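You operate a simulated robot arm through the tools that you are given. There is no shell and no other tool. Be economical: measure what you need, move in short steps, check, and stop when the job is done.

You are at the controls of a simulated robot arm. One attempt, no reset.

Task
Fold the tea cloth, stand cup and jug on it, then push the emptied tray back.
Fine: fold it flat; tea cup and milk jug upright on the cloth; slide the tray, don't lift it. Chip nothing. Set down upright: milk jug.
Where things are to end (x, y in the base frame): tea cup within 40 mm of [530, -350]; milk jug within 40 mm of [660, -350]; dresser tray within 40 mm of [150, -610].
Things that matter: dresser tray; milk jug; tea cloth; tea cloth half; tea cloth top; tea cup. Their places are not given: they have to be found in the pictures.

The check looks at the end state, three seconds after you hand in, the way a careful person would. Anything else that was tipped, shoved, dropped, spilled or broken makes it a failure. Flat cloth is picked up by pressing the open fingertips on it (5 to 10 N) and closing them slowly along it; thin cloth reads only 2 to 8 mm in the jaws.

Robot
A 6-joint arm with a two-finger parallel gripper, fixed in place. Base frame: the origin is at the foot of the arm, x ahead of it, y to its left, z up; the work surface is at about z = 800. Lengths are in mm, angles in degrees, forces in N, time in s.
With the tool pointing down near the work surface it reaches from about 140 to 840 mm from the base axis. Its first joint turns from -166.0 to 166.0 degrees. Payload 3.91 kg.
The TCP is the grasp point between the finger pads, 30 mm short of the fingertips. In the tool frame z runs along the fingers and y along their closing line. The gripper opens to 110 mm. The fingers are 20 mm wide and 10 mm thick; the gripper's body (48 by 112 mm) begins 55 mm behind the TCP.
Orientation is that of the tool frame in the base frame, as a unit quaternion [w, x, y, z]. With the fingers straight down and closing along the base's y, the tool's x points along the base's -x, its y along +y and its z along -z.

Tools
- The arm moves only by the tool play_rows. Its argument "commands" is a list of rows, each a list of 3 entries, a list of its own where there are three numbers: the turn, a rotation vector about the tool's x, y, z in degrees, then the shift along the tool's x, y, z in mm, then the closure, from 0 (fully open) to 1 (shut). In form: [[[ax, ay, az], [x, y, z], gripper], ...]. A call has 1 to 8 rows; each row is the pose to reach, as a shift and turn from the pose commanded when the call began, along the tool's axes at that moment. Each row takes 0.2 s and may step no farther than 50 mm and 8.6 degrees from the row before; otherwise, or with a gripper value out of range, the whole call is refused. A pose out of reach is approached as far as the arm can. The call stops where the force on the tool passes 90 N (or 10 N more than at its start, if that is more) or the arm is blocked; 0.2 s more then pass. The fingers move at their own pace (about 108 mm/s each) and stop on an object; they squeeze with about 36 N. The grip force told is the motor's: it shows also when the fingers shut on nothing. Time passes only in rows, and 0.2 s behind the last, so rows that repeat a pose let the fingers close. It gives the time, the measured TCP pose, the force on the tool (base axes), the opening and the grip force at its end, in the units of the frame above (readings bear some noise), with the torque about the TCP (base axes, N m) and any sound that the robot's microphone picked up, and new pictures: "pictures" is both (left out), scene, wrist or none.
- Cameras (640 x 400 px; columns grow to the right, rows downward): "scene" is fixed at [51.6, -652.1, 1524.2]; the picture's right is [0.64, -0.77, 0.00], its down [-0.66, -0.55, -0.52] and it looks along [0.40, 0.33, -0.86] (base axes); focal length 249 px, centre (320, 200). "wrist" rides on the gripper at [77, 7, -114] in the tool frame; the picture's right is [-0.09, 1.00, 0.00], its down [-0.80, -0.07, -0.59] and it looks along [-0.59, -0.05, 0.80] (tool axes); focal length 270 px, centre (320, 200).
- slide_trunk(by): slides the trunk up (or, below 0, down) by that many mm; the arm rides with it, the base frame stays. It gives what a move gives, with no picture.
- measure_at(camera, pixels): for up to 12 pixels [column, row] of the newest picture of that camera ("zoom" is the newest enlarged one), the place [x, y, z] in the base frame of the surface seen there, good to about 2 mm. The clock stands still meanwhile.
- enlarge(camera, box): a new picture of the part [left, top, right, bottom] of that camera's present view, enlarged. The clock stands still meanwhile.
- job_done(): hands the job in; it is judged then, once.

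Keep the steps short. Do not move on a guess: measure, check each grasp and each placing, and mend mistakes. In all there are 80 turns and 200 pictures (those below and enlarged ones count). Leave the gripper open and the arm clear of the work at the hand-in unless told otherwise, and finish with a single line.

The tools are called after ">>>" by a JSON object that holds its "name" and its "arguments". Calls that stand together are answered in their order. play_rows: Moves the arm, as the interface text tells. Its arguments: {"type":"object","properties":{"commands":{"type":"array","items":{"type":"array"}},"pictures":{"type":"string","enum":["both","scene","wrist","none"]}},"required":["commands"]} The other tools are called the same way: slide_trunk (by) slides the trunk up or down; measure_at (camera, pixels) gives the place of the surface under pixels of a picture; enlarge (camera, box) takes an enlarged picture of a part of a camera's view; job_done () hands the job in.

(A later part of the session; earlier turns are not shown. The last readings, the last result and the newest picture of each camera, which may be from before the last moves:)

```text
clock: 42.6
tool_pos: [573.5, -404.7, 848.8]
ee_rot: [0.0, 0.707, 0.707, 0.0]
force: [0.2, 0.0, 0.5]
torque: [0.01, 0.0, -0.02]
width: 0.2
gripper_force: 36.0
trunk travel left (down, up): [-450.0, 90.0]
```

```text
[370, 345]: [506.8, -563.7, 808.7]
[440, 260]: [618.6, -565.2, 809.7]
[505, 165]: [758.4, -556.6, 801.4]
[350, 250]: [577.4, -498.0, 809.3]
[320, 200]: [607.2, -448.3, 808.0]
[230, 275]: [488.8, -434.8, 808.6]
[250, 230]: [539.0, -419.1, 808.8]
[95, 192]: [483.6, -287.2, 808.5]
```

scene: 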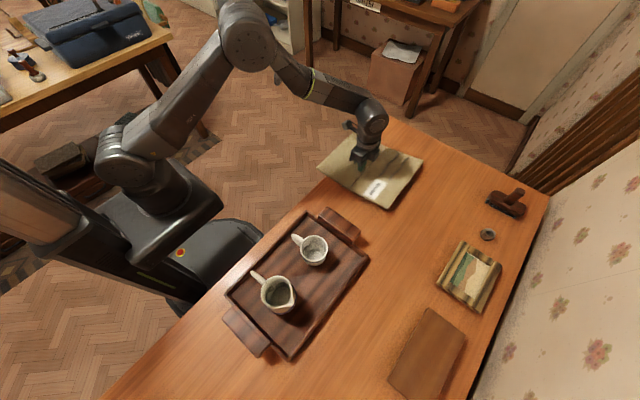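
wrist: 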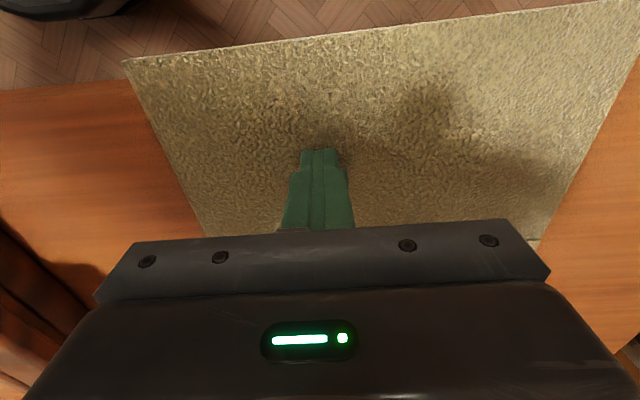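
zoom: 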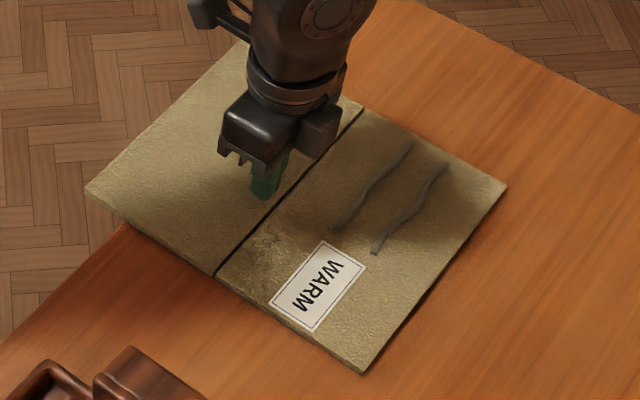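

It dropped back flat when released, so I can't use that. The overhanging edge is now at y≈-287, about 49 mm past the table edge. Next I rise clear towards +y and turn the tool to point horizontally (-y) with the jaws closing vertically.

>>> {"name": "play_rows", "arguments": {"commands": [[[0, 0, 0], [10, 0, -40], 0.9], [[0, 0, 0], [40, 5, -75], 0.64], [[0, 0, 0], [75, 10, -105], 0.64], [[0, 0, 0], [115, 15, -130], 0.64], [[0, 0, 0], [155, 20, -150], 0.64], [[0, 0, 0], [200, 25, -150], 0.64], [[0, 0, 0], [245, 30, -150], 0.64]], "pictures": "none"}}

>>> {"name": "play_rows", "arguments": {"commands": [[[4.6, -4.6, -4.6], [0, 0, 0], 0.64], [[9.2, -9.2, -9.2], [0, 0, 0], 0.64], [[13.8, -13.8, -13.8], [0, 0, 0], 0.64], [[18.4, -18.4, -18.4], [0, 0, 0], 0.64], [[23, -23, -23], [0, 0, 0], 0.64], [[27.6, -27.6, -27.6], [0, 0, 0], 0.64], [[32.2, -32.2, -32.2], [0, 0, 0], 0.64], [[36.8, -36.8, -36.8], [0, 0, 0], 0.64]], "pictures": "none"}}

>>> {"name": "play_rows", "arguments": {"commands": [[[4.6, -4.6, -4.6], [0, 0, 0], 0.64], [[9.2, -9.2, -9.2], [0, 0, 0], 0.64], [[13.8, -13.8, -13.8], [0, 0, 0], 0.64], [[18.4, -18.4, -18.4], [0, 0, 0], 0.64], [[23, -23, -23], [0, 0, 0], 0.64], [[27.6, -27.6, -27.6], [0, 0, 0], 0.64], [[32.48, -32.48, -32.48], [0, 0, 0], 0.64], [[32.48, -32.48, -32.48], [0, 0, 0], 0.64]], "pictures": "scene"}}

```text
clock: 44.2
tool_pos: [604.9, -159.8, 997.5]
ee_rot: [0.001, 0.707, 0.707, -0.001]
force: [0.1, -0.1, -0.3]
torque: [-0.03, 0.01, -0.02]
width: 39.6
gripper_force: 0.0
trunk travel left (down, up): [-450.0, 90.0]
```

```text
clock: 46.0
tool_pos: [603.0, -159.0, 996.8]
ee_rot: [-0.001, 0.385, 0.815, -0.433]
force: [-0.5, -0.2, -0.3]
torque: [-0.05, -0.04, 0.0]
width: 39.7
gripper_force: 0.1
trunk travel left (down, up): [-450.0, 90.0]
```

```text
clock: 47.8
tool_pos: [605.2, -158.5, 996.6]
ee_rot: [0.0, 0.001, -0.706, 0.708]
force: [-0.7, 0.4, -0.3]
torque: [-0.02, 0.0, -0.04]
width: 39.8
gripper_force: 0.0
trunk travel left (down, up): [-450.0, 90.0]
```

scene: 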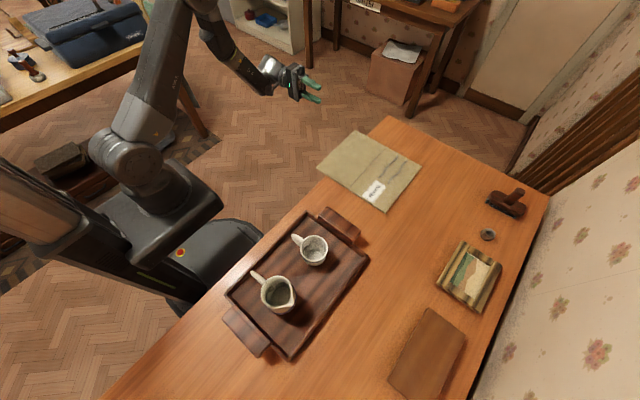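

The tool now points -y with jaws closing vertically. I measure the overhanging edge and the table edge in the clear view.

>>> {"name": "enlarge", "arguments": {"camera": "scene", "box": [310, 120, 430, 215]}}

>>> {"name": "measure_at", "arguments": {"camera": "zoom", "pixels": [[250, 65], [150, 155], [52, 245], [360, 130], [210, 310], [570, 195], [390, 470], [480, 300], [100, 320], [330, 55], [420, 25]]}}

```text
4.21 times, centred on (370, 168) of scene
```

zoom: 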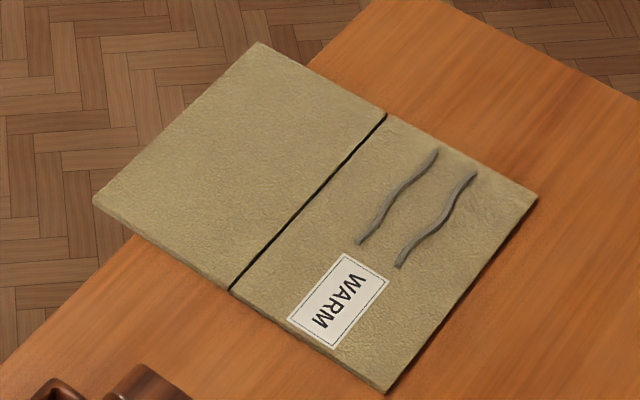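

```text
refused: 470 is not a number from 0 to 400
```

>>> {"name": "measure_at", "arguments": {"camera": "zoom", "pixels": [[260, 48], [180, 125], [98, 200], [383, 122], [232, 285], [534, 200], [390, 385], [133, 236], [40, 325], [330, 45], [365, 8]]}}

```text
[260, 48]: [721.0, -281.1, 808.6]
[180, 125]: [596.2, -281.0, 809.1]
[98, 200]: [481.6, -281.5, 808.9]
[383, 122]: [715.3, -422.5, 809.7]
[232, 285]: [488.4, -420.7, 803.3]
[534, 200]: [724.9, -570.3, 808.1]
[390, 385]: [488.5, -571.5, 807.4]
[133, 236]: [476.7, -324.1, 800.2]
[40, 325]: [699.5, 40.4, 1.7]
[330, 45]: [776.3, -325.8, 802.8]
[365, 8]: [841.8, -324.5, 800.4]
```

The cloth spans x 482–722 and y -279..-575, with the hinge at about -425 and the table edge at about -320. I descend beside the edge to z≈804, keeping the tips at y≥-260.

>>> {"name": "play_rows", "arguments": {"commands": [[[0, 0, 0], [0, 40, 10], 0.64], [[0, 0, 0], [0, 80, 20], 0.64], [[0, 0, 0], [0, 120, 30], 0.64], [[0, 0, 0], [0, 155, 40], 0.64], [[0, 0, 0], [0, 180, 50], 0.64], [[0, 0, 0], [0, 193, 60], 0.64], [[0, 0, 0], [0, 193, 65], 0.64]]}}

```text
clock: 49.4
tool_pos: [604.5, -225.6, 804.0]
ee_rot: [-0.001, 0.0, -0.707, 0.707]
force: [-0.4, 0.2, -0.2]
torque: [-0.03, -0.02, 0.03]
width: 39.6
gripper_force: 0.1
trunk travel left (down, up): [-450.0, 90.0]
```

scene: 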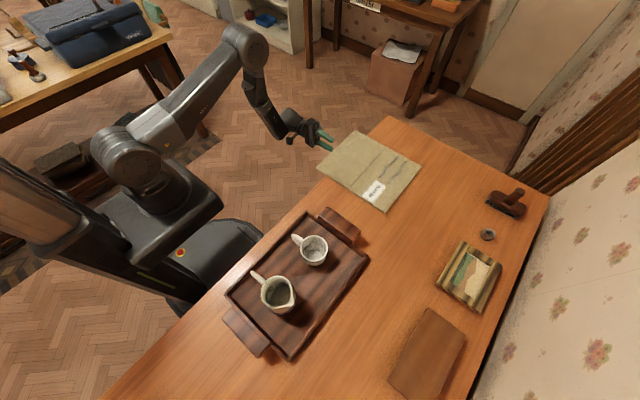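
wrist: 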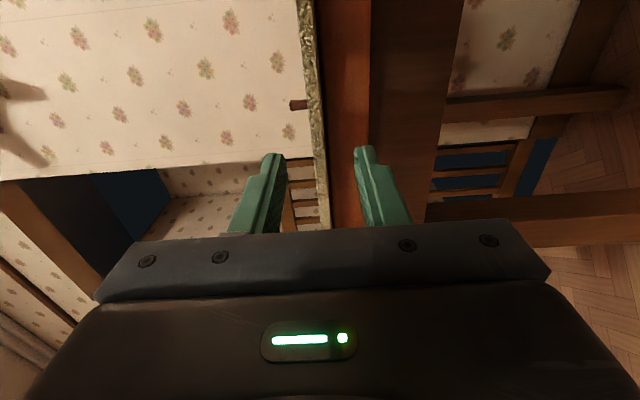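

The wrist view shows the cloth's edge centred between the jaws. I advance 57 mm (tips at y≈-313) and close.

>>> {"name": "play_rows", "arguments": {"commands": [[[0, 0, 0], [0, 0, 30], 0.64], [[0, 0, 0], [0, 0, 50], 0.64], [[0, 0, 0], [0, 0, 57], 0.64], [[0, 0, 0], [0, 0, 57], 0.8], [[0, 0, 0], [0, 0, 57], 0.9], [[0, 0, 0], [0, 0, 57], 1.0], [[0, 0, 0], [0, 0, 57], 1.0]]}}

```text
clock: 51.0
tool_pos: [603.7, -281.1, 804.8]
ee_rot: [0.0, 0.0, -0.707, 0.707]
force: [0.4, -1.3, -0.4]
torque: [-0.04, 0.02, 0.0]
width: 7.6
gripper_force: 36.6
trunk travel left (down, up): [-450.0, 90.0]
```

scene: 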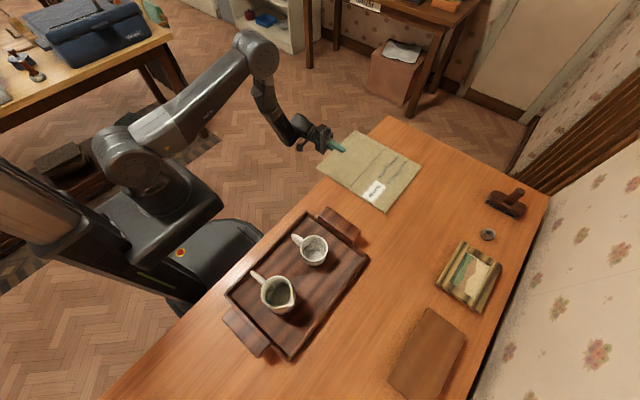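
wrist: 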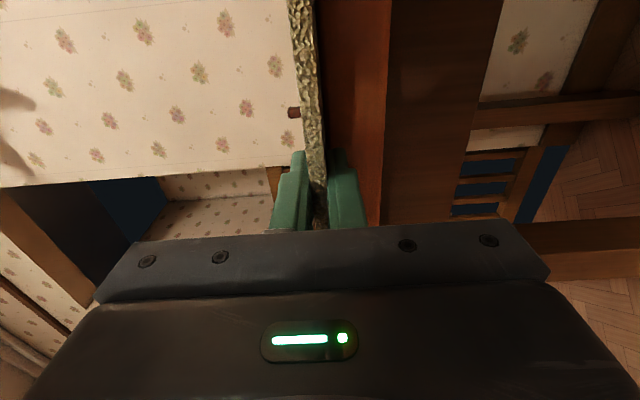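

Width 7.6 mm: the cloth's edge is held. Now I swing it up about the hinge (y≈-427, radius 146), turning the tool with it to 68°.

>>> {"name": "play_rows", "arguments": {"commands": [[[-8, 0, 0], [0, -20.3, 1.4], 1.0], [[-16.5, 0, 0], [0, -41.5, 6.0], 1.0], [[-25, 0, 0], [0, -61.7, 13.7], 1.0], [[-33.5, 0, 0], [0, -80.6, 24.3], 1.0], [[-42, 0, 0], [0, -97.7, 37.5], 1.0], [[-50.5, 0, 0], [0, -112.7, 53.1], 1.0], [[-59, 0, 0], [0, -125.1, 70.8], 1.0], [[-67, 0, 0], [0, -134.4, 89], 1.0]]}}

```text
clock: 52.8
tool_pos: [605.7, -369.1, 940.2]
ee_rot: [0.0, -0.001, 0.98, -0.199]
force: [0.2, 0.2, -2.1]
torque: [0.02, 0.03, 0.01]
width: 7.7
gripper_force: 35.9
trunk travel left (down, up): [-450.0, 90.0]
```

scene: 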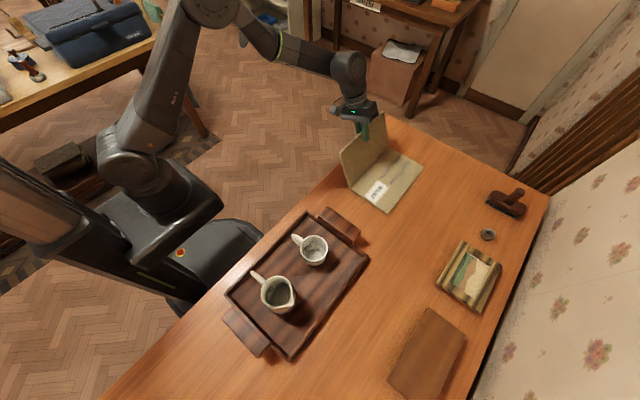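
wrist: 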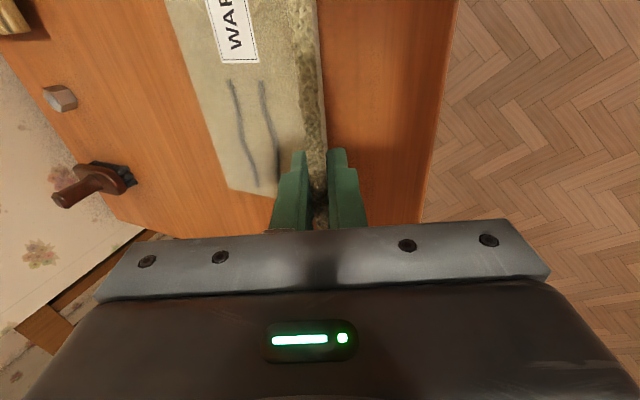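

The left half stands at 67°, hinge fixed and grip firm. I bring it to vertical.

>>> {"name": "play_rows", "arguments": {"commands": [[[-8, 0, 0], [0, -20.3, 1.4], 1.0], [[-16, 0, 0], [0, -40.2, 5.7], 1.0], [[-23, 0, 0], [0, -57, 11.6], 1.0], [[-23, 0, 0], [0, -57, 11.6], 1.0]], "pictures": "none"}}

>>> {"name": "play_rows", "arguments": {"commands": [[[0, 0, 0], [0, 8, 0], 1.0], [[0, 0, 0], [0, 22, 0], 1.0], [[0, 0, 0], [0, 38, 0], 1.0], [[0, 0, 0], [0, 54, 0], 1.0], [[0, 0, 0], [0, 68, 0], 1.0], [[0, 0, 0], [0, 70, 0], 1.0]]}}

```text
clock: 53.8
tool_pos: [604.2, -426.2, 951.2]
ee_rot: [0.0, 0.0, 1.0, 0.001]
force: [-0.2, -0.1, -1.7]
torque: [0.01, 0.02, -0.03]
width: 7.6
gripper_force: 35.5
trunk travel left (down, up): [-450.0, 90.0]
```

```text
clock: 55.2
tool_pos: [604.5, -358.5, 949.7]
ee_rot: [0.0, 0.0, 1.0, 0.0]
force: [-0.6, 0.1, -2.5]
torque: [-0.01, 0.08, 0.07]
width: 7.8
gripper_force: 36.3
trunk travel left (down, up): [-450.0, 90.0]
```

scene: 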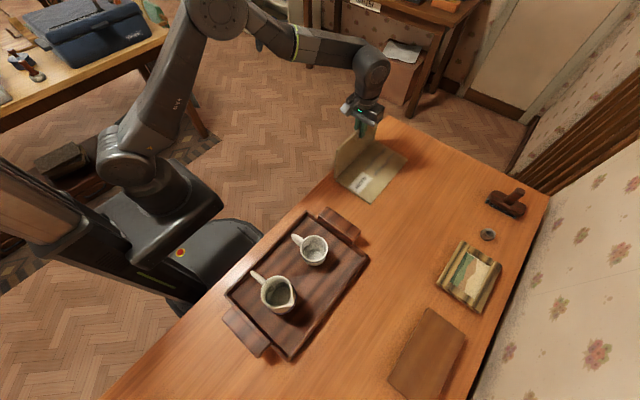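
wrist: 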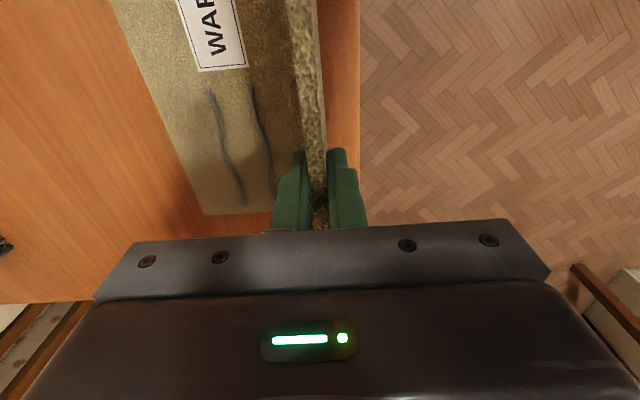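

The label half follows neatly. Another 62 mm puts the hinge at about y=-297.

>>> {"name": "play_rows", "arguments": {"commands": [[[0, 0, 0], [0, 8, 0], 1.0], [[0, 0, 0], [0, 22, 0], 1.0], [[0, 0, 0], [0, 38, 0], 1.0], [[0, 0, 0], [0, 54, 0], 1.0], [[0, 0, 0], [0, 62, 0], 1.0], [[0, 0, 0], [0, 62, 0], 1.0]], "pictures": "scene"}}

>>> {"name": "enlarge", "arguments": {"camera": "scene", "box": [310, 100, 430, 215]}}

>>> {"name": "measure_at", "arguments": {"camera": "scene", "pixels": [[360, 193], [395, 150], [378, 172], [345, 182], [380, 145], [362, 166], [338, 160]]}}

```text
clock: 56.6
tool_pos: [603.0, -296.0, 949.1]
ee_rot: [0.0, 0.0, 1.0, 0.0]
force: [0.0, 0.0, -1.8]
torque: [0.0, 0.04, 0.02]
width: 7.4
gripper_force: 36.2
trunk travel left (down, up): [-450.0, 90.0]
```

scene: 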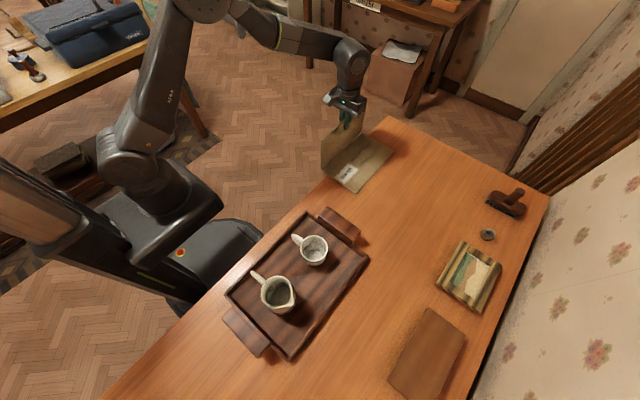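

```text
3.48 times, centred on (370, 158) of scene
```

zoom: 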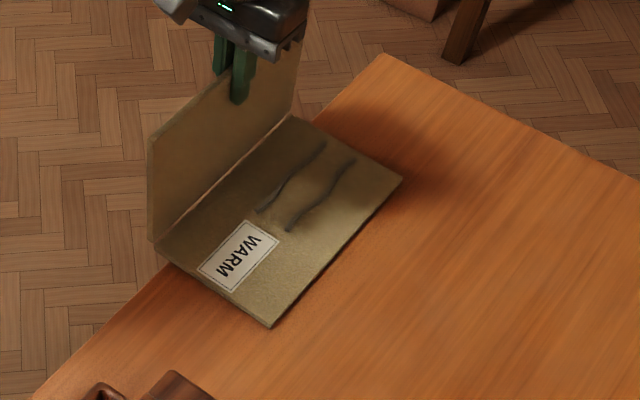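

```text
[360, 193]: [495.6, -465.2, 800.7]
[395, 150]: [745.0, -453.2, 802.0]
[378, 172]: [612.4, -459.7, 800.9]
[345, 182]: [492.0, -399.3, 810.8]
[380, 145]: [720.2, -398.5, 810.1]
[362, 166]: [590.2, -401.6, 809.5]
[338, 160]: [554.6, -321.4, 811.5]
```

The label half now sits at y≈-300..-445. I continue the fold past vertical to about 138°.

>>> {"name": "play_rows", "arguments": {"commands": [[[-8, 0, 0], [0, -20.3, 1.4], 1.0], [[-16, 0, 0], [0, -40.2, 5.7], 1.0], [[-24, 0, 0], [0, -59.4, 12.6], 1.0], [[-32, 0, 0], [0, -77.4, 22.2], 1.0], [[-40, 0, 0], [0, -93.8, 34.2], 1.0], [[-48, 0, 0], [0, -108.5, 48.3], 1.0]]}}

```text
clock: 58.0
tool_pos: [598.3, -393.9, 898.4]
ee_rot: [0.003, 0.002, 0.914, 0.405]
force: [1.4, -0.3, 2.5]
torque: [0.11, 0.43, 0.08]
width: 7.6
gripper_force: 35.7
out of reach, approached as far as the arm can: row 6
trunk travel left (down, up): [-450.0, 90.0]
```

scene: 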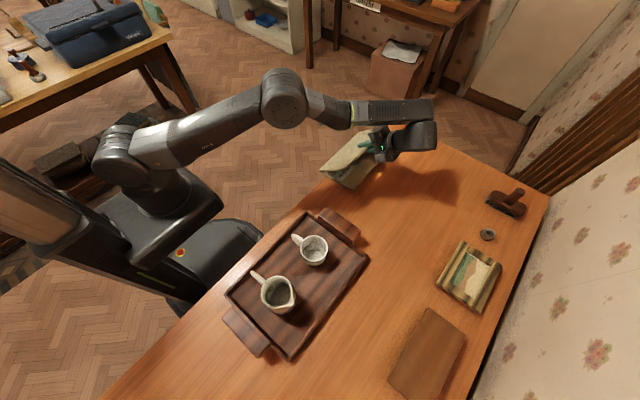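
wrist: 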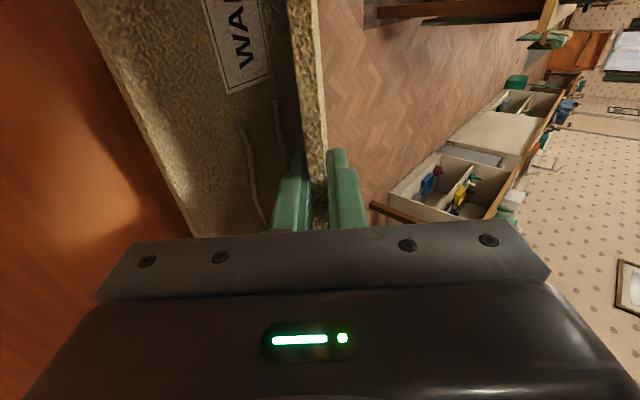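

That is the reach limit, with the flap about 42° above closed and leaning the right way. I open the jaws modestly and back out along the fingers, drifting towards the base (-x) to stay in reach.

>>> {"name": "play_rows", "arguments": {"commands": [[[0, 0, 0], [0, 0, 0], 0.9], [[0, 0, 0], [0, 0, 0], 0.8], [[0, 0, 0], [20, 0, -10], 0.8], [[0, 0, 0], [40, 0, -25], 0.8], [[0, 0, 0], [60, 0, -42], 0.8], [[0, 0, 0], [80, 0, -60], 0.8], [[0, 0, 0], [95, 0, -75], 0.8], [[0, 0, 0], [95, 0, -75], 0.8]]}}

```text
clock: 59.8
tool_pos: [496.1, -432.6, 942.5]
ee_rot: [0.003, 0.001, 0.915, 0.404]
force: [-0.2, 0.3, -0.2]
torque: [0.02, 0.01, 0.0]
width: 22.1
gripper_force: 0.0
out of reach, approached as far as the arm can: row 5, 6, 7, 8
trunk travel left (down, up): [-450.0, 90.0]
```

scene: 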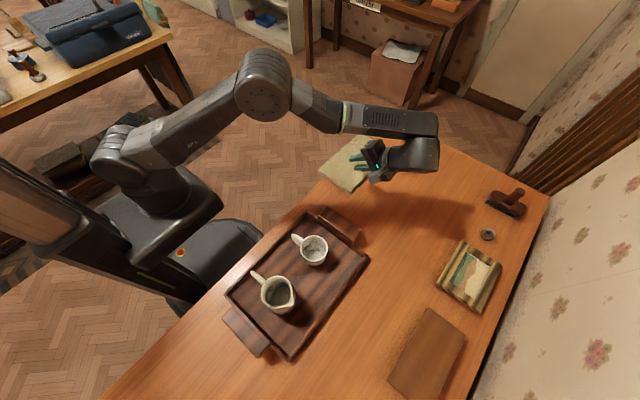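
wrist: 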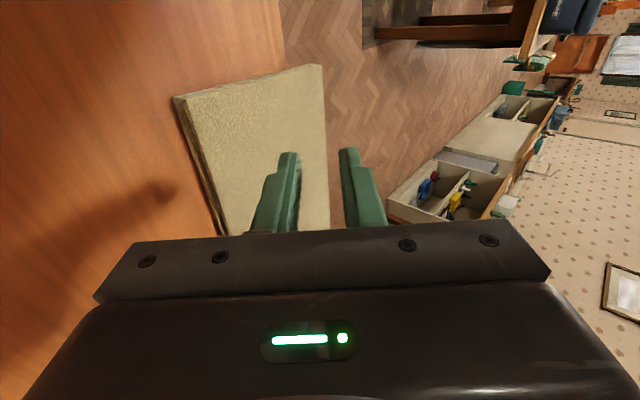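

The flap has dropped closed on the label half. I bring the tool back to vertical, moving towards the base, then measure the fold.

>>> {"name": "play_rows", "arguments": {"commands": [[[8, 0, 0], [20, 0, -5], 0.6], [[16, 0, 0], [50, 0, -10], 0.5], [[24, 0, 0], [80, 0, -20], 0.4], [[32, 0, 0], [110, 0, -30], 0.4], [[40, 0, 0], [140, 0, -40], 0.3], [[48, 0, 0], [170, 0, -50], 0.3]]}}

>>> {"name": "enlarge", "arguments": {"camera": "scene", "box": [300, 110, 420, 205]}}

>>> {"name": "measure_at", "arguments": {"camera": "zoom", "pixels": [[250, 150], [180, 220], [330, 160], [260, 250], [300, 200], [370, 210], [300, 300]]}}

```text
clock: 61.2
tool_pos: [326.1, -469.1, 973.3]
ee_rot: [0.0, -0.001, 1.0, -0.002]
force: [-0.3, -0.7, 0.5]
torque: [-0.02, -0.01, 0.01]
width: 77.0
gripper_force: 0.0
trunk travel left (down, up): [-450.0, 90.0]
```

scene: 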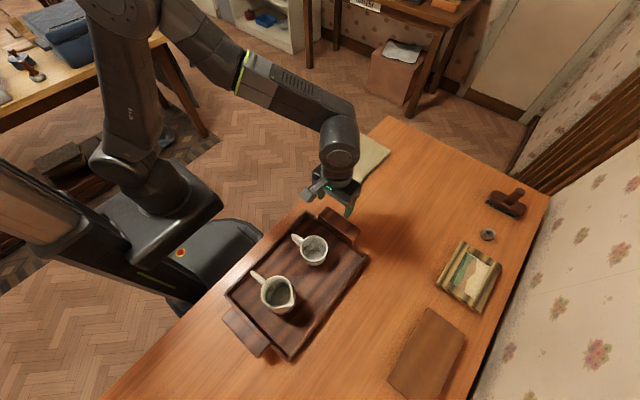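
wrist: 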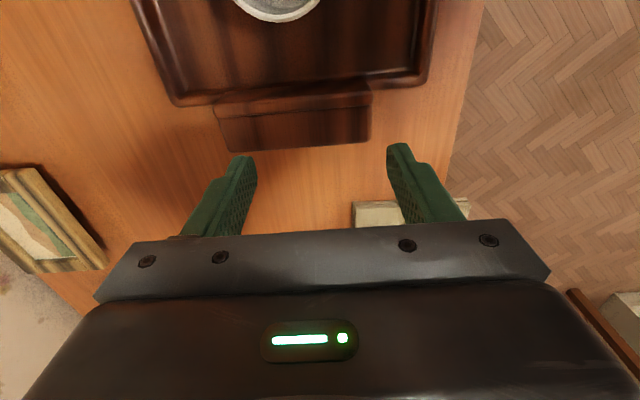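

```text
4.21 times, centred on (360, 158) of scene
```

zoom: 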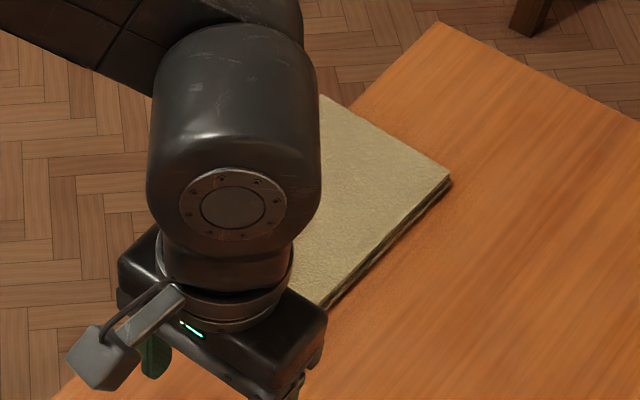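

```text
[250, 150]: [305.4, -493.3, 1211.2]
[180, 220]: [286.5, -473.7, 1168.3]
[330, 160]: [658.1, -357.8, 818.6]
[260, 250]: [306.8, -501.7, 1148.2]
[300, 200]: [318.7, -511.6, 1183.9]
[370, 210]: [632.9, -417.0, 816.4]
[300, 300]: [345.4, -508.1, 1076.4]
```

The fold is flat: top z≈817 for two layers. Now the jug first (its goal is farther). I move over it, yawing so the jaws close along base x, clear of its handle.

>>> {"name": "play_rows", "arguments": {"commands": [[[0, 0, 8.5], [25, 0, -40], 0.2], [[0, 0, 17], [55, -3, -65], 0.1], [[0, 0, 25.5], [90, -7, -70], 0], [[0, 0, 34], [125, -12, -70], 0], [[0, 0, 42.5], [160, -17, -70], 0], [[0, 0, 51], [195, -22, -70], 0], [[0, 0, 59.5], [225, -27, -70], 0], [[0, 0, 68], [251, -29, -70], 0]], "pictures": "none"}}

>>> {"name": "play_rows", "arguments": {"commands": [[[0, 0, 8], [0, 0, 0], 0], [[0, 0, 16], [0, 0, 0], 0], [[0, 0, 22], [0, 0, 0], 0], [[0, 0, 22], [0, 0, 0], 0]]}}

>>> {"name": "enlarge", "arguments": {"camera": "scene", "box": [210, 195, 390, 365]}}

```text
clock: 63.0
tool_pos: [74.7, -497.9, 1041.6]
ee_rot: [0.0, 0.56, 0.829, 0.0]
force: [0.2, 0.7, -0.2]
torque: [-0.01, -0.01, 0.0]
width: 110.2
gripper_force: 0.0
trunk travel left (down, up): [-450.0, 90.0]
```

```text
clock: 64.0
tool_pos: [74.4, -497.6, 1041.7]
ee_rot: [0.0, 0.708, 0.706, 0.0]
force: [0.0, 0.1, 1.3]
torque: [-0.02, 0.01, -0.01]
width: 109.8
gripper_force: 0.0
trunk travel left (down, up): [-450.0, 90.0]
```

scene: 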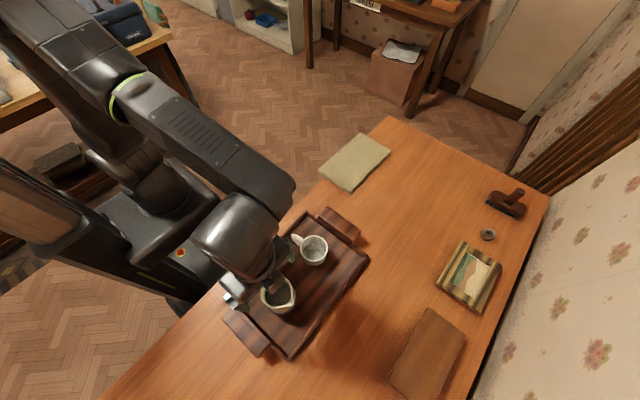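
wrist: 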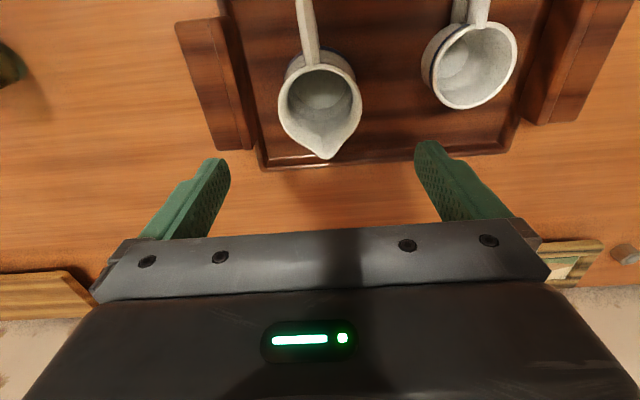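

```text
2.35 times, centred on (300, 280) of scene
```

zoom: 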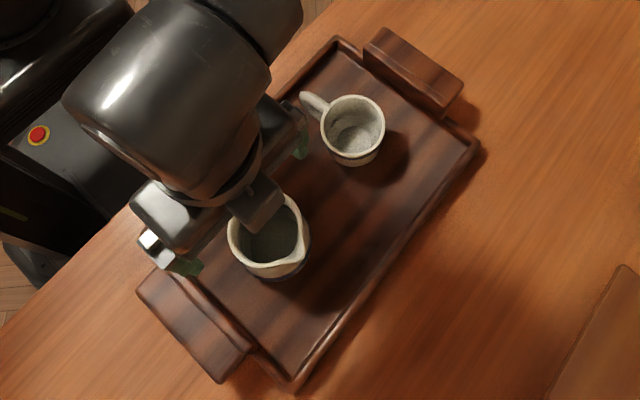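

The wrist camera sees both rims. I measure them and the folded cloth's outline.

>>> {"name": "measure_at", "arguments": {"camera": "wrist", "pixels": [[280, 102], [360, 102], [318, 67], [326, 154], [310, 55], [433, 60], [515, 50], [486, 27], [468, 106], [478, 8], [290, 130], [352, 130]]}}

>>> {"name": "measure_at", "arguments": {"camera": "scene", "pixels": [[360, 137], [321, 168], [350, 189], [387, 153], [355, 163], [370, 150], [340, 165], [345, 180]]}}

```text
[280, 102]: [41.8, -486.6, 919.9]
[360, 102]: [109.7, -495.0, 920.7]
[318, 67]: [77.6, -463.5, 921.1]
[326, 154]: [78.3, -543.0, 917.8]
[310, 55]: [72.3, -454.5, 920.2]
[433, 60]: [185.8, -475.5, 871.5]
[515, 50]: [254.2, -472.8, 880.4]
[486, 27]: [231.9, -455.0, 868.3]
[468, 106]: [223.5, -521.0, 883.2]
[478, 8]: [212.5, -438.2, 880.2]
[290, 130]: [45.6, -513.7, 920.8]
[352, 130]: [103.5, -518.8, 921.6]
```

```text
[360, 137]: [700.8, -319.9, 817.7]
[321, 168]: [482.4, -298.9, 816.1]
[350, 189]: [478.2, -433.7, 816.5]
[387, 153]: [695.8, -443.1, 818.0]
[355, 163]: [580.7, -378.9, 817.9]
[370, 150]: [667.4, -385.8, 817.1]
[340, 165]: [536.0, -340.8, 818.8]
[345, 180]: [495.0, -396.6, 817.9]
```

The jug is at (75,-497), rim radius about 34, with the jaws centred on it. I descend to z 880 and close gently.

>>> {"name": "play_rows", "arguments": {"commands": [[[0, 0, 0], [0, 0, 40], 0], [[0, 0, 0], [0, 0, 80], 0], [[0, 0, 0], [0, 0, 115], 0], [[0, 0, 0], [0, 0, 145], 0], [[0, 0, 0], [0, 0, 161], 0], [[0, 0, 0], [0, 0, 161], 0]], "pictures": "wrist"}}

>>> {"name": "play_rows", "arguments": {"commands": [[[0, 0, 0], [0, 0, 0], 0.1], [[0, 0, 0], [0, 0, 0], 0.18], [[0, 0, 0], [0, 0, 0], 0.25], [[0, 0, 0], [0, 0, 0], 0.32], [[0, 0, 0], [0, 0, 0], 0.38], [[0, 0, 0], [0, 0, 0], 0.45], [[0, 0, 0], [0, 0, 0], 0.6], [[0, 0, 0], [0, 0, 0], 0.6]], "pictures": "wrist"}}

```text
clock: 65.4
tool_pos: [71.0, -494.4, 880.7]
ee_rot: [0.0, 0.708, 0.707, 0.0]
force: [-0.4, 0.0, 0.1]
torque: [0.0, 0.04, -0.01]
width: 110.0
gripper_force: 0.1
trunk travel left (down, up): [-450.0, 90.0]
```

wrist: 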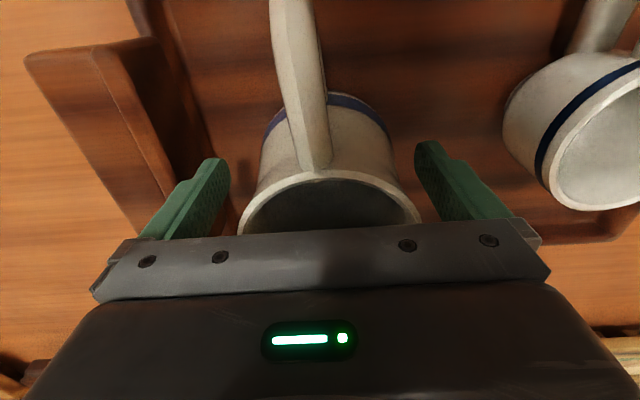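

```text
clock: 67.2
tool_pos: [71.4, -495.7, 881.5]
ee_rot: [0.0, 0.707, 0.707, 0.0]
force: [0.9, -1.1, 1.7]
torque: [-0.06, 0.01, 0.02]
width: 73.5
gripper_force: 36.3
trunk travel left (down, up): [-450.0, 90.0]
```

wrist: 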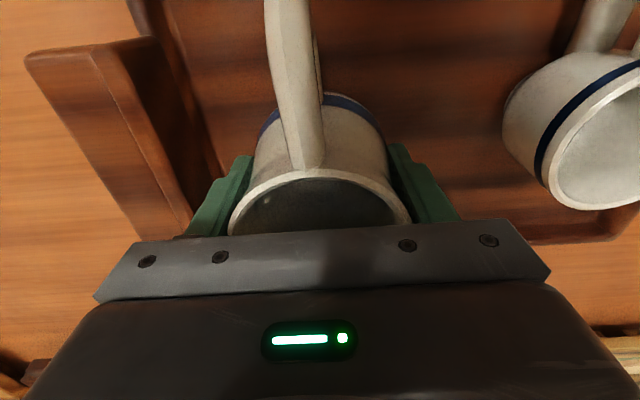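

The jug is gripped (73.5 mm, 36 N). I lift it straight up.

>>> {"name": "play_rows", "arguments": {"commands": [[[0, 0, 0], [0, 0, -8], 0.6], [[0, 0, 0], [0, 0, -25], 0.6], [[0, 0, 0], [0, 0, -50], 0.6], [[0, 0, 0], [0, 0, -80], 0.6], [[0, 0, 0], [0, 0, -110], 0.6], [[0, 0, 0], [0, 0, -120], 0.6]]}}

```text
clock: 68.6
tool_pos: [72.2, -497.9, 1002.8]
ee_rot: [0.0, 0.707, 0.707, 0.0]
force: [-0.1, -0.1, -2.8]
torque: [-0.02, -0.03, -0.03]
width: 73.3
gripper_force: 35.8
trunk travel left (down, up): [-450.0, 90.0]
```

scene: 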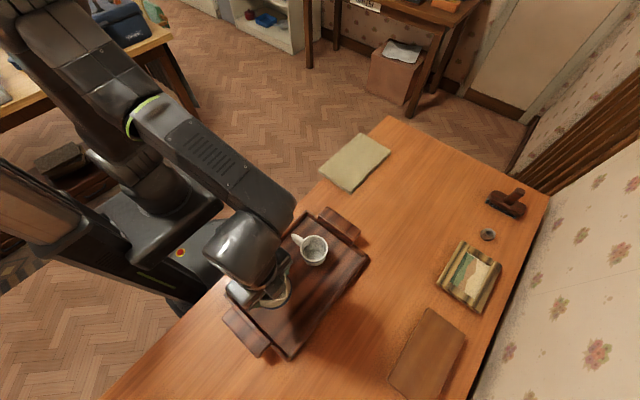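
wrist: 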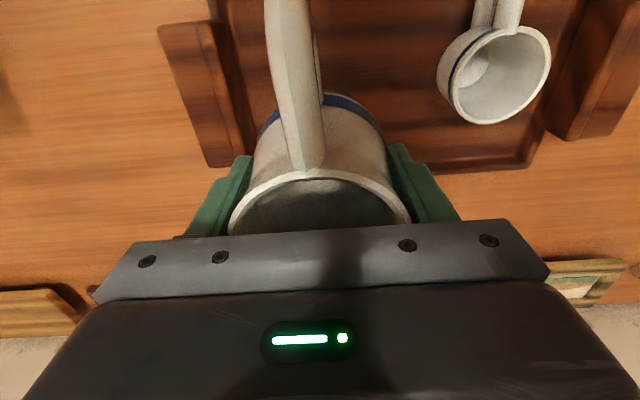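

Held upright. I carry it to (655,-368) in two legs at this height.

>>> {"name": "play_rows", "arguments": {"commands": [[[0, 0, 0], [8, 25, 0], 0.6], [[0, 0, 0], [16, 60, 0], 0.6], [[0, 0, 0], [25, 98, 0], 0.6], [[0, 0, 0], [34, 138, 0], 0.6], [[0, 0, 0], [43, 178, 0], 0.6], [[0, 0, 0], [52, 218, 0], 0.6], [[0, 0, 0], [60, 255, 0], 0.6], [[0, 0, 0], [68, 290, 0], 0.6]], "pictures": "none"}}

>>> {"name": "play_rows", "arguments": {"commands": [[[0, 0, 0], [8, 35, 0], 0.6], [[0, 0, 0], [16, 75, 0], 0.6], [[0, 0, 0], [25, 115, 0], 0.6], [[0, 0, 0], [34, 155, 0], 0.6], [[0, 0, 0], [43, 195, 0], 0.6], [[0, 0, 0], [52, 235, 0], 0.6], [[0, 0, 0], [58, 270, 0], 0.6], [[0, 0, 0], [62, 290, 0], 0.6]]}}

```text
clock: 70.4
tool_pos: [363.3, -428.3, 1002.2]
ee_rot: [0.0, 0.707, 0.707, 0.0]
force: [0.7, 0.4, -3.3]
torque: [-0.02, 0.01, 0.01]
width: 73.2
gripper_force: 35.6
trunk travel left (down, up): [-450.0, 90.0]
```

```text
clock: 72.2
tool_pos: [654.0, -366.8, 1002.8]
ee_rot: [-0.001, 0.707, 0.707, 0.0]
force: [-0.1, 0.4, -3.0]
torque: [-0.03, 0.0, 0.0]
width: 73.5
gripper_force: 35.7
trunk travel left (down, up): [-450.0, 90.0]
```

scene: 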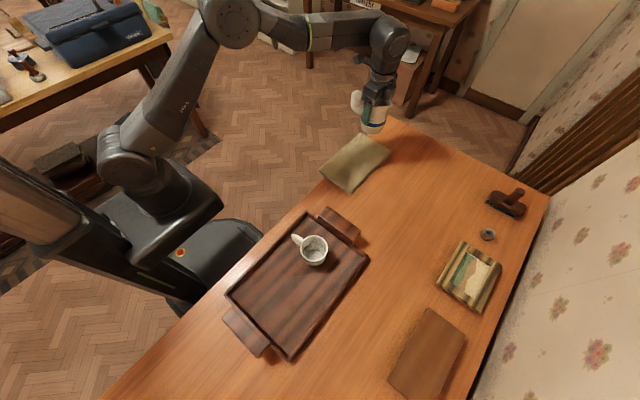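
wrist: 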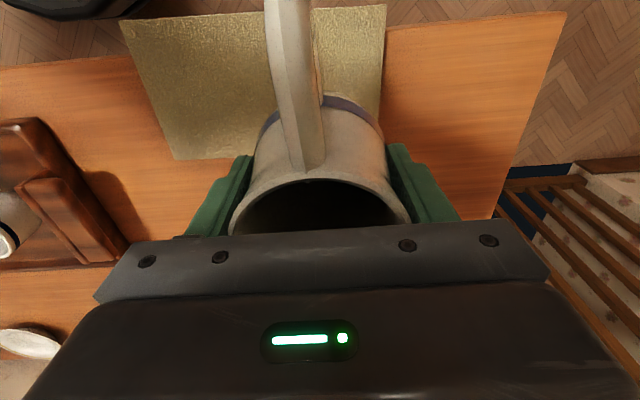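

I check the cloth's far edge in the wrist view before lowering.

>>> {"name": "measure_at", "arguments": {"camera": "wrist", "pixels": [[383, 12], [382, 50], [379, 95], [125, 25], [175, 155], [200, 90], [230, 155]]}}

```text
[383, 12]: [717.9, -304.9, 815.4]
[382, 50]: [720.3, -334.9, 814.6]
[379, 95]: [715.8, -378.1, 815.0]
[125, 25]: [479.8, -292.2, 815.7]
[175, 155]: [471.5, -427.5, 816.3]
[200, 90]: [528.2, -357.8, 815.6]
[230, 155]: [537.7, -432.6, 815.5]
```

The cloth spans x 475–718, so the jug sits well on it. The cloth top is about 817, so contact is expected at TCP z≈887. I lower to 892 and then slowly.

>>> {"name": "play_rows", "arguments": {"commands": [[[0, 0, 0], [0, 0, 30], 0.6], [[0, 0, 0], [0, 0, 60], 0.6], [[0, 0, 0], [0, 0, 85], 0.6], [[0, 0, 0], [0, 0, 102], 0.6], [[0, 0, 0], [0, 0, 109], 0.6], [[0, 0, 0], [0, 0, 112], 0.6], [[0, 0, 0], [0, 0, 113.5], 0.6], [[0, 0, 0], [0, 0, 113.5], 0.6]], "pictures": "none"}}

```text
clock: 74.0
tool_pos: [654.8, -368.7, 887.5]
ee_rot: [0.001, 0.707, 0.707, 0.0]
force: [-0.3, 1.6, 0.4]
torque: [0.06, 0.05, 0.04]
width: 73.2
gripper_force: 35.4
trunk travel left (down, up): [-450.0, 90.0]
```

The load went from -3 N to about 0, so it has touched. One more millimetre, then I open gently.

>>> {"name": "play_rows", "arguments": {"commands": [[[0, 0, 0], [0, 0, 0.8], 0.6], [[0, 0, 0], [0, 0, 0.8], 0.3], [[0, 0, 0], [0, 0, 0.8], 0.2], [[0, 0, 0], [0, 0, 0.8], 0.1], [[0, 0, 0], [0, 0, 0.8], 0.05]], "pictures": "none"}}

>>> {"name": "play_rows", "arguments": {"commands": [[[0, 0, 0], [0, 0, -15], 0], [[0, 0, 0], [0, 0, -40], 0], [[0, 0, 0], [0, 0, -75], 0], [[0, 0, 0], [0, 0, -115], 0], [[0, 0, 0], [-10, -30, -140], 0], [[0, 0, 0], [-20, -70, -150], 0], [[0, 0, 0], [-30, -110, -150], 0]]}}

```text
clock: 75.2
tool_pos: [654.9, -371.0, 888.2]
ee_rot: [0.0, 0.707, 0.707, 0.0]
force: [0.1, -0.7, 0.4]
torque: [-0.01, 0.02, 0.01]
width: 104.5
gripper_force: 0.0
trunk travel left (down, up): [-450.0, 90.0]
```

```text
clock: 76.8
tool_pos: [544.9, -398.7, 1037.2]
ee_rot: [0.0, 0.707, 0.707, 0.001]
force: [0.3, 0.0, 0.4]
torque: [0.0, -0.01, -0.01]
width: 110.0
gripper_force: 0.0
trunk travel left (down, up): [-450.0, 90.0]
```

scene: 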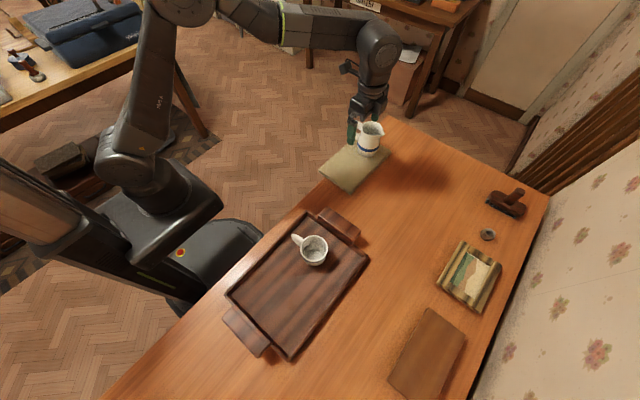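
wrist: 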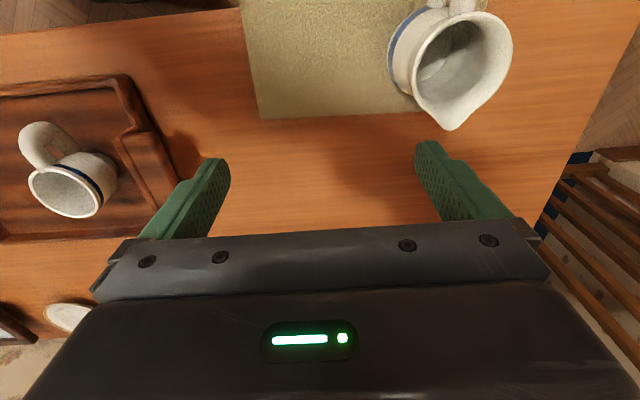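

The jug stands upright on the cloth. Now to above the cup at (225,-486).

>>> {"name": "play_rows", "arguments": {"commands": [[[0, 0, 0], [-11, -40, 0], 0], [[0, 0, 0], [-22, -80, 0], 0], [[0, 0, 0], [-33, -120, 0], 0], [[0, 0, 0], [-44, -160, 0], 0], [[0, 0, 0], [-55, -200, 0], 0], [[0, 0, 0], [-66, -240, 0], 0], [[0, 0, 0], [-77, -280, 0], 0], [[0, 0, 0], [-88, -320, 10], 0]], "pictures": "wrist"}}

>>> {"name": "enlarge", "arguments": {"camera": "wrist", "box": [240, 20, 400, 140]}}

```text
clock: 78.6
tool_pos: [220.6, -484.8, 1028.7]
ee_rot: [-0.001, 0.707, 0.707, 0.001]
force: [-0.7, -0.2, 1.0]
torque: [0.02, -0.03, -0.02]
width: 109.8
gripper_force: 0.1
trunk travel left (down, up): [-450.0, 90.0]
```

wrist: 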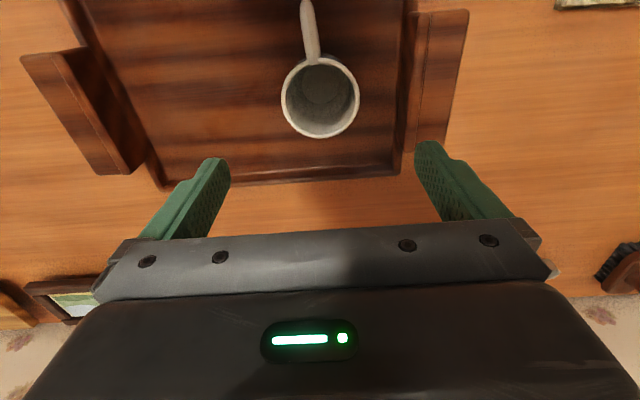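

```text
3.33 times, centred on (320, 80) of wrist
```

zoom: 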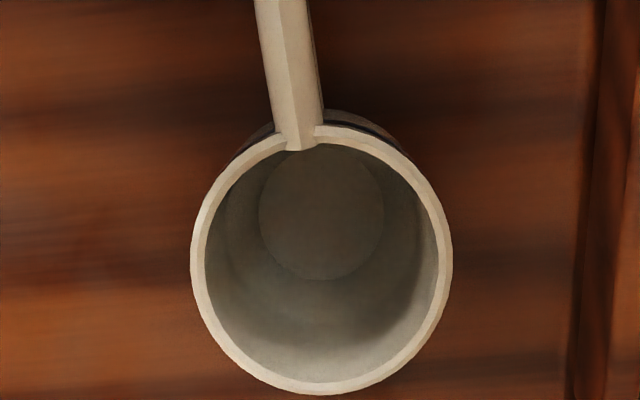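

>>> {"name": "measure_at", "arguments": {"camera": "zoom", "pixels": [[198, 265], [445, 265], [320, 388], [320, 130], [300, 20], [230, 350], [410, 355]]}}

```text
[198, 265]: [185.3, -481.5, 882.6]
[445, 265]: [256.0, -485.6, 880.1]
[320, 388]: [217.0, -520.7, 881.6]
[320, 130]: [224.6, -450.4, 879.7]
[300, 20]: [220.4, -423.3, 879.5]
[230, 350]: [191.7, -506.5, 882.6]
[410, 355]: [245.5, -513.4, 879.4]
```

The cup's centre is (221,-485), right under the TCP. I descend to z 852 (tips 822, clear of the tray floor at 811).

>>> {"name": "play_rows", "arguments": {"commands": [[[0, 0, 0], [0, 0, 45], 0], [[0, 0, 0], [0, 0, 90], 0], [[0, 0, 0], [0, 0, 130], 0], [[0, 0, 0], [0, 0, 160], 0], [[0, 0, 0], [0, 0, 175], 0], [[0, 0, 0], [0, 0, 175], 0]], "pictures": "none"}}

>>> {"name": "play_rows", "arguments": {"commands": [[[0, 0, 0], [0, 0, 0], 0.1], [[0, 0, 0], [0, 0, 0], 0.18], [[0, 0, 0], [0, 0, 0], 0.25], [[0, 0, 0], [0, 0, 0], 0.32], [[0, 0, 0], [0, 0, 0], 0.38], [[0, 0, 0], [0, 0, 0], 0.45], [[0, 0, 0], [0, 0, 0], 0.6], [[0, 0, 0], [0, 0, 0], 0.6]], "pictures": "wrist"}}

```text
clock: 80.0
tool_pos: [221.7, -485.6, 852.6]
ee_rot: [0.0, 0.707, 0.707, 0.0]
force: [-0.5, -0.4, 1.1]
torque: [0.01, -0.02, 0.0]
width: 110.1
gripper_force: 0.0
trunk travel left (down, up): [-450.0, 90.0]
```

```text
clock: 81.8
tool_pos: [221.8, -485.6, 853.6]
ee_rot: [-0.001, 0.707, 0.707, 0.001]
force: [0.0, 0.3, 1.0]
torque: [0.01, -0.02, -0.01]
width: 73.9
gripper_force: 36.0
trunk travel left (down, up): [-450.0, 90.0]
```

wrist: 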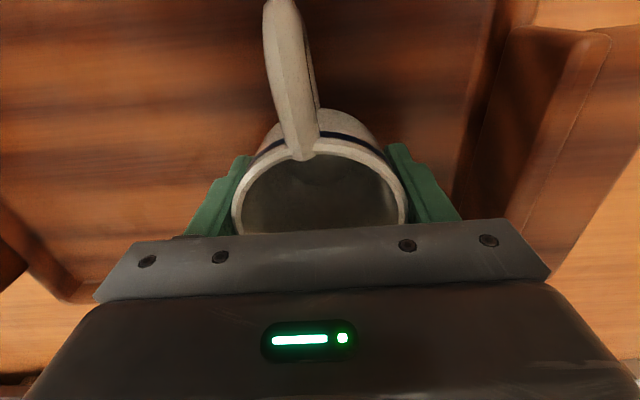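

The cup is gripped (73.9 mm). I lift it and then carry it to (526,-368).

>>> {"name": "play_rows", "arguments": {"commands": [[[0, 0, 0], [0, 0, -8], 0.6], [[0, 0, 0], [0, 0, -25], 0.6], [[0, 0, 0], [0, 0, -50], 0.6], [[0, 0, 0], [0, 0, -80], 0.6], [[0, 0, 0], [0, 0, -110], 0.6], [[0, 0, 0], [0, 0, -120], 0.6]], "pictures": "none"}}

>>> {"name": "play_rows", "arguments": {"commands": [[[0, 0, 0], [12, 30, 0], 0.6], [[0, 0, 0], [28, 70, 0], 0.6], [[0, 0, 0], [44, 112, 0], 0.6], [[0, 0, 0], [60, 155, 0], 0.6], [[0, 0, 0], [76, 198, 0], 0.6], [[0, 0, 0], [92, 240, 0], 0.6], [[0, 0, 0], [108, 278, 0], 0.6], [[0, 0, 0], [117, 304, 0], 0.6]]}}

```text
clock: 83.2
tool_pos: [222.9, -485.9, 972.8]
ee_rot: [0.0, 0.707, 0.707, 0.0]
force: [-0.8, -0.6, -1.3]
torque: [-0.03, -0.01, -0.01]
width: 73.9
gripper_force: 35.4
trunk travel left (down, up): [-450.0, 90.0]
```

```text
clock: 85.0
tool_pos: [529.3, -370.8, 973.1]
ee_rot: [-0.002, 0.707, 0.707, -0.001]
force: [0.8, 0.2, -2.9]
torque: [-0.06, 0.01, 0.02]
width: 73.8
gripper_force: 35.7
trunk travel left (down, up): [-450.0, 90.0]
```

scene: 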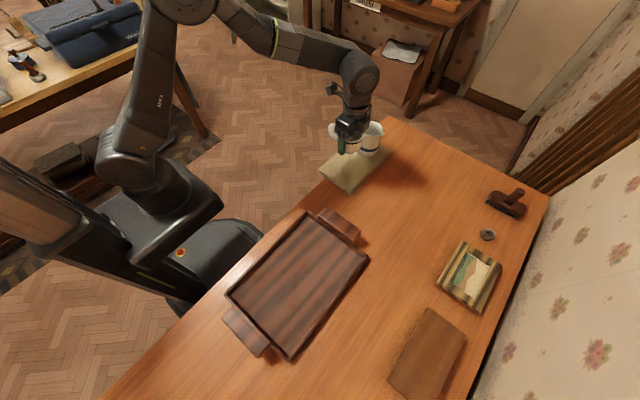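
wrist: 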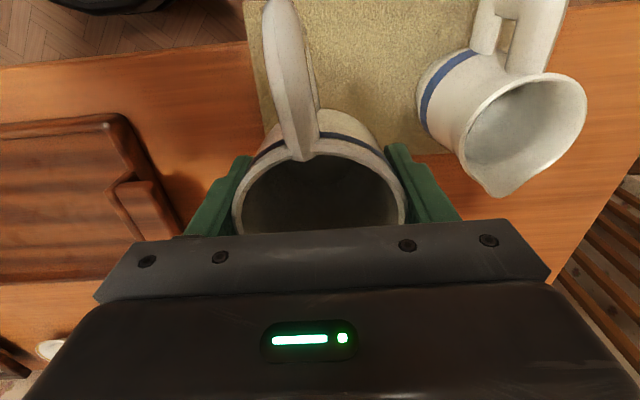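

The cup is clear of the jug. Contact is expected at TCP z≈859. I lower slowly to it.

>>> {"name": "play_rows", "arguments": {"commands": [[[0, 0, 0], [0, 0, 30], 0.6], [[0, 0, 0], [0, 0, 60], 0.6], [[0, 0, 0], [0, 0, 85], 0.6], [[0, 0, 0], [0, 0, 102], 0.6], [[0, 0, 0], [0, 0, 109], 0.6], [[0, 0, 0], [0, 0, 112], 0.6], [[0, 0, 0], [0, 0, 114], 0.6], [[0, 0, 0], [0, 0, 114], 0.6]], "pictures": "none"}}

```text
clock: 86.8
tool_pos: [529.4, -369.5, 859.4]
ee_rot: [0.0, 0.707, 0.707, 0.0]
force: [-0.4, 1.2, -2.1]
torque: [-0.05, 0.0, 0.0]
width: 73.7
gripper_force: 35.5
trunk travel left (down, up): [-450.0, 90.0]
```

Still hanging (-2.1 N). A little lower.

>>> {"name": "play_rows", "arguments": {"commands": [[[0, 0, 0], [0, 0, 1], 0.6], [[0, 0, 0], [0, 0, 1.6], 0.6], [[0, 0, 0], [0, 0, 1.6], 0.6]], "pictures": "none"}}

```text
clock: 87.6
tool_pos: [528.6, -370.5, 858.5]
ee_rot: [0.001, 0.707, 0.707, 0.0]
force: [1.9, 1.0, 6.7]
torque: [0.15, -0.08, -0.02]
width: 73.9
gripper_force: 36.2
trunk travel left (down, up): [-450.0, 90.0]
```

It is in contact (6.7 N), so I ease off 0.7 mm, open gently, then lift straight up.

>>> {"name": "play_rows", "arguments": {"commands": [[[0, 0, 0], [0, 0, -0.7], 0.6], [[0, 0, 0], [0, 0, -0.7], 0.3], [[0, 0, 0], [0, 0, -0.7], 0.2], [[0, 0, 0], [0, 0, -0.7], 0.1], [[0, 0, 0], [0, 0, -0.7], 0.05]], "pictures": "none"}}

>>> {"name": "play_rows", "arguments": {"commands": [[[0, 0, 0], [0, 0, -15], 0.05], [[0, 0, 0], [0, 0, -45], 0.05], [[0, 0, 0], [0, 0, -85], 0.05], [[0, 0, 0], [0, 0, -130], 0.05], [[0, 0, 0], [-10, -40, -150], 0.05], [[0, 0, 0], [-20, -85, -150], 0.05], [[0, 0, 0], [-20, -130, -150], 0.05], [[0, 0, 0], [-20, -175, -150], 0.05]]}}

>>> {"name": "enlarge", "arguments": {"camera": "scene", "box": [300, 100, 430, 205]}}

```text
clock: 88.8
tool_pos: [528.8, -369.8, 859.0]
ee_rot: [0.0, 0.707, 0.707, -0.001]
force: [0.2, -0.1, 0.1]
torque: [0.01, -0.02, -0.01]
width: 104.3
gripper_force: 0.0
trunk travel left (down, up): [-450.0, 90.0]
```

```text
clock: 90.6
tool_pos: [353.2, -389.4, 1006.0]
ee_rot: [0.001, 0.707, 0.707, 0.0]
force: [-0.5, -0.2, 0.5]
torque: [-0.02, 0.0, 0.0]
width: 104.5
gripper_force: 0.0
trunk travel left (down, up): [-450.0, 90.0]
```

scene: 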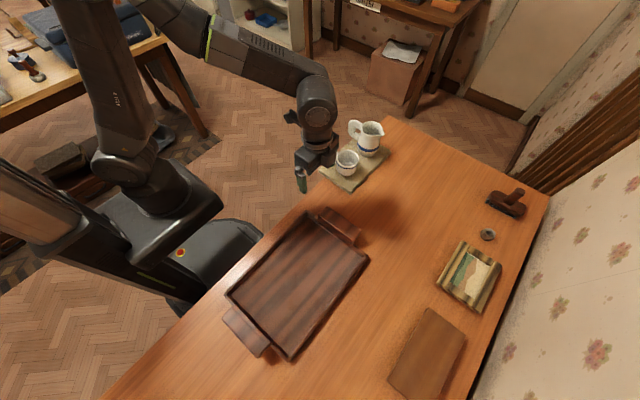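
wrist: 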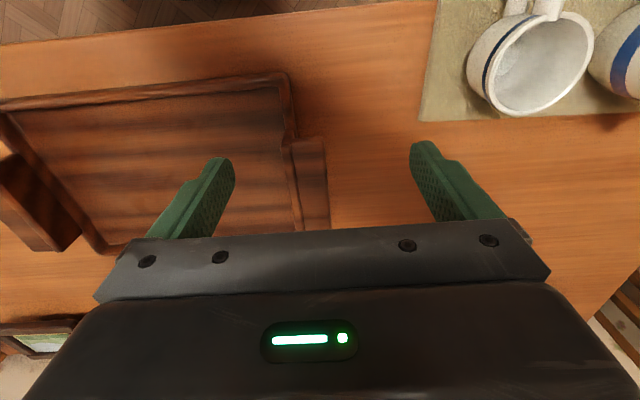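

```text
3.81 times, centred on (365, 152) of scene
```

zoom: 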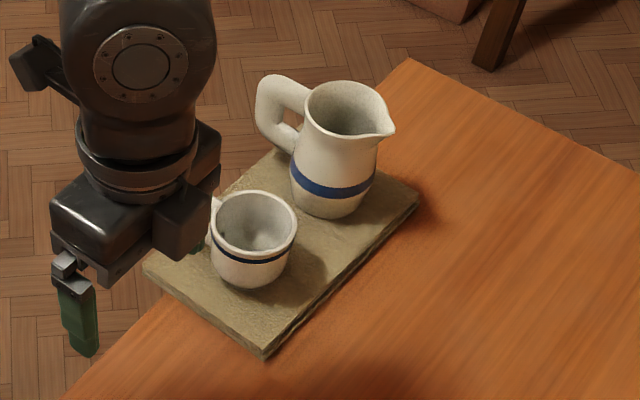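

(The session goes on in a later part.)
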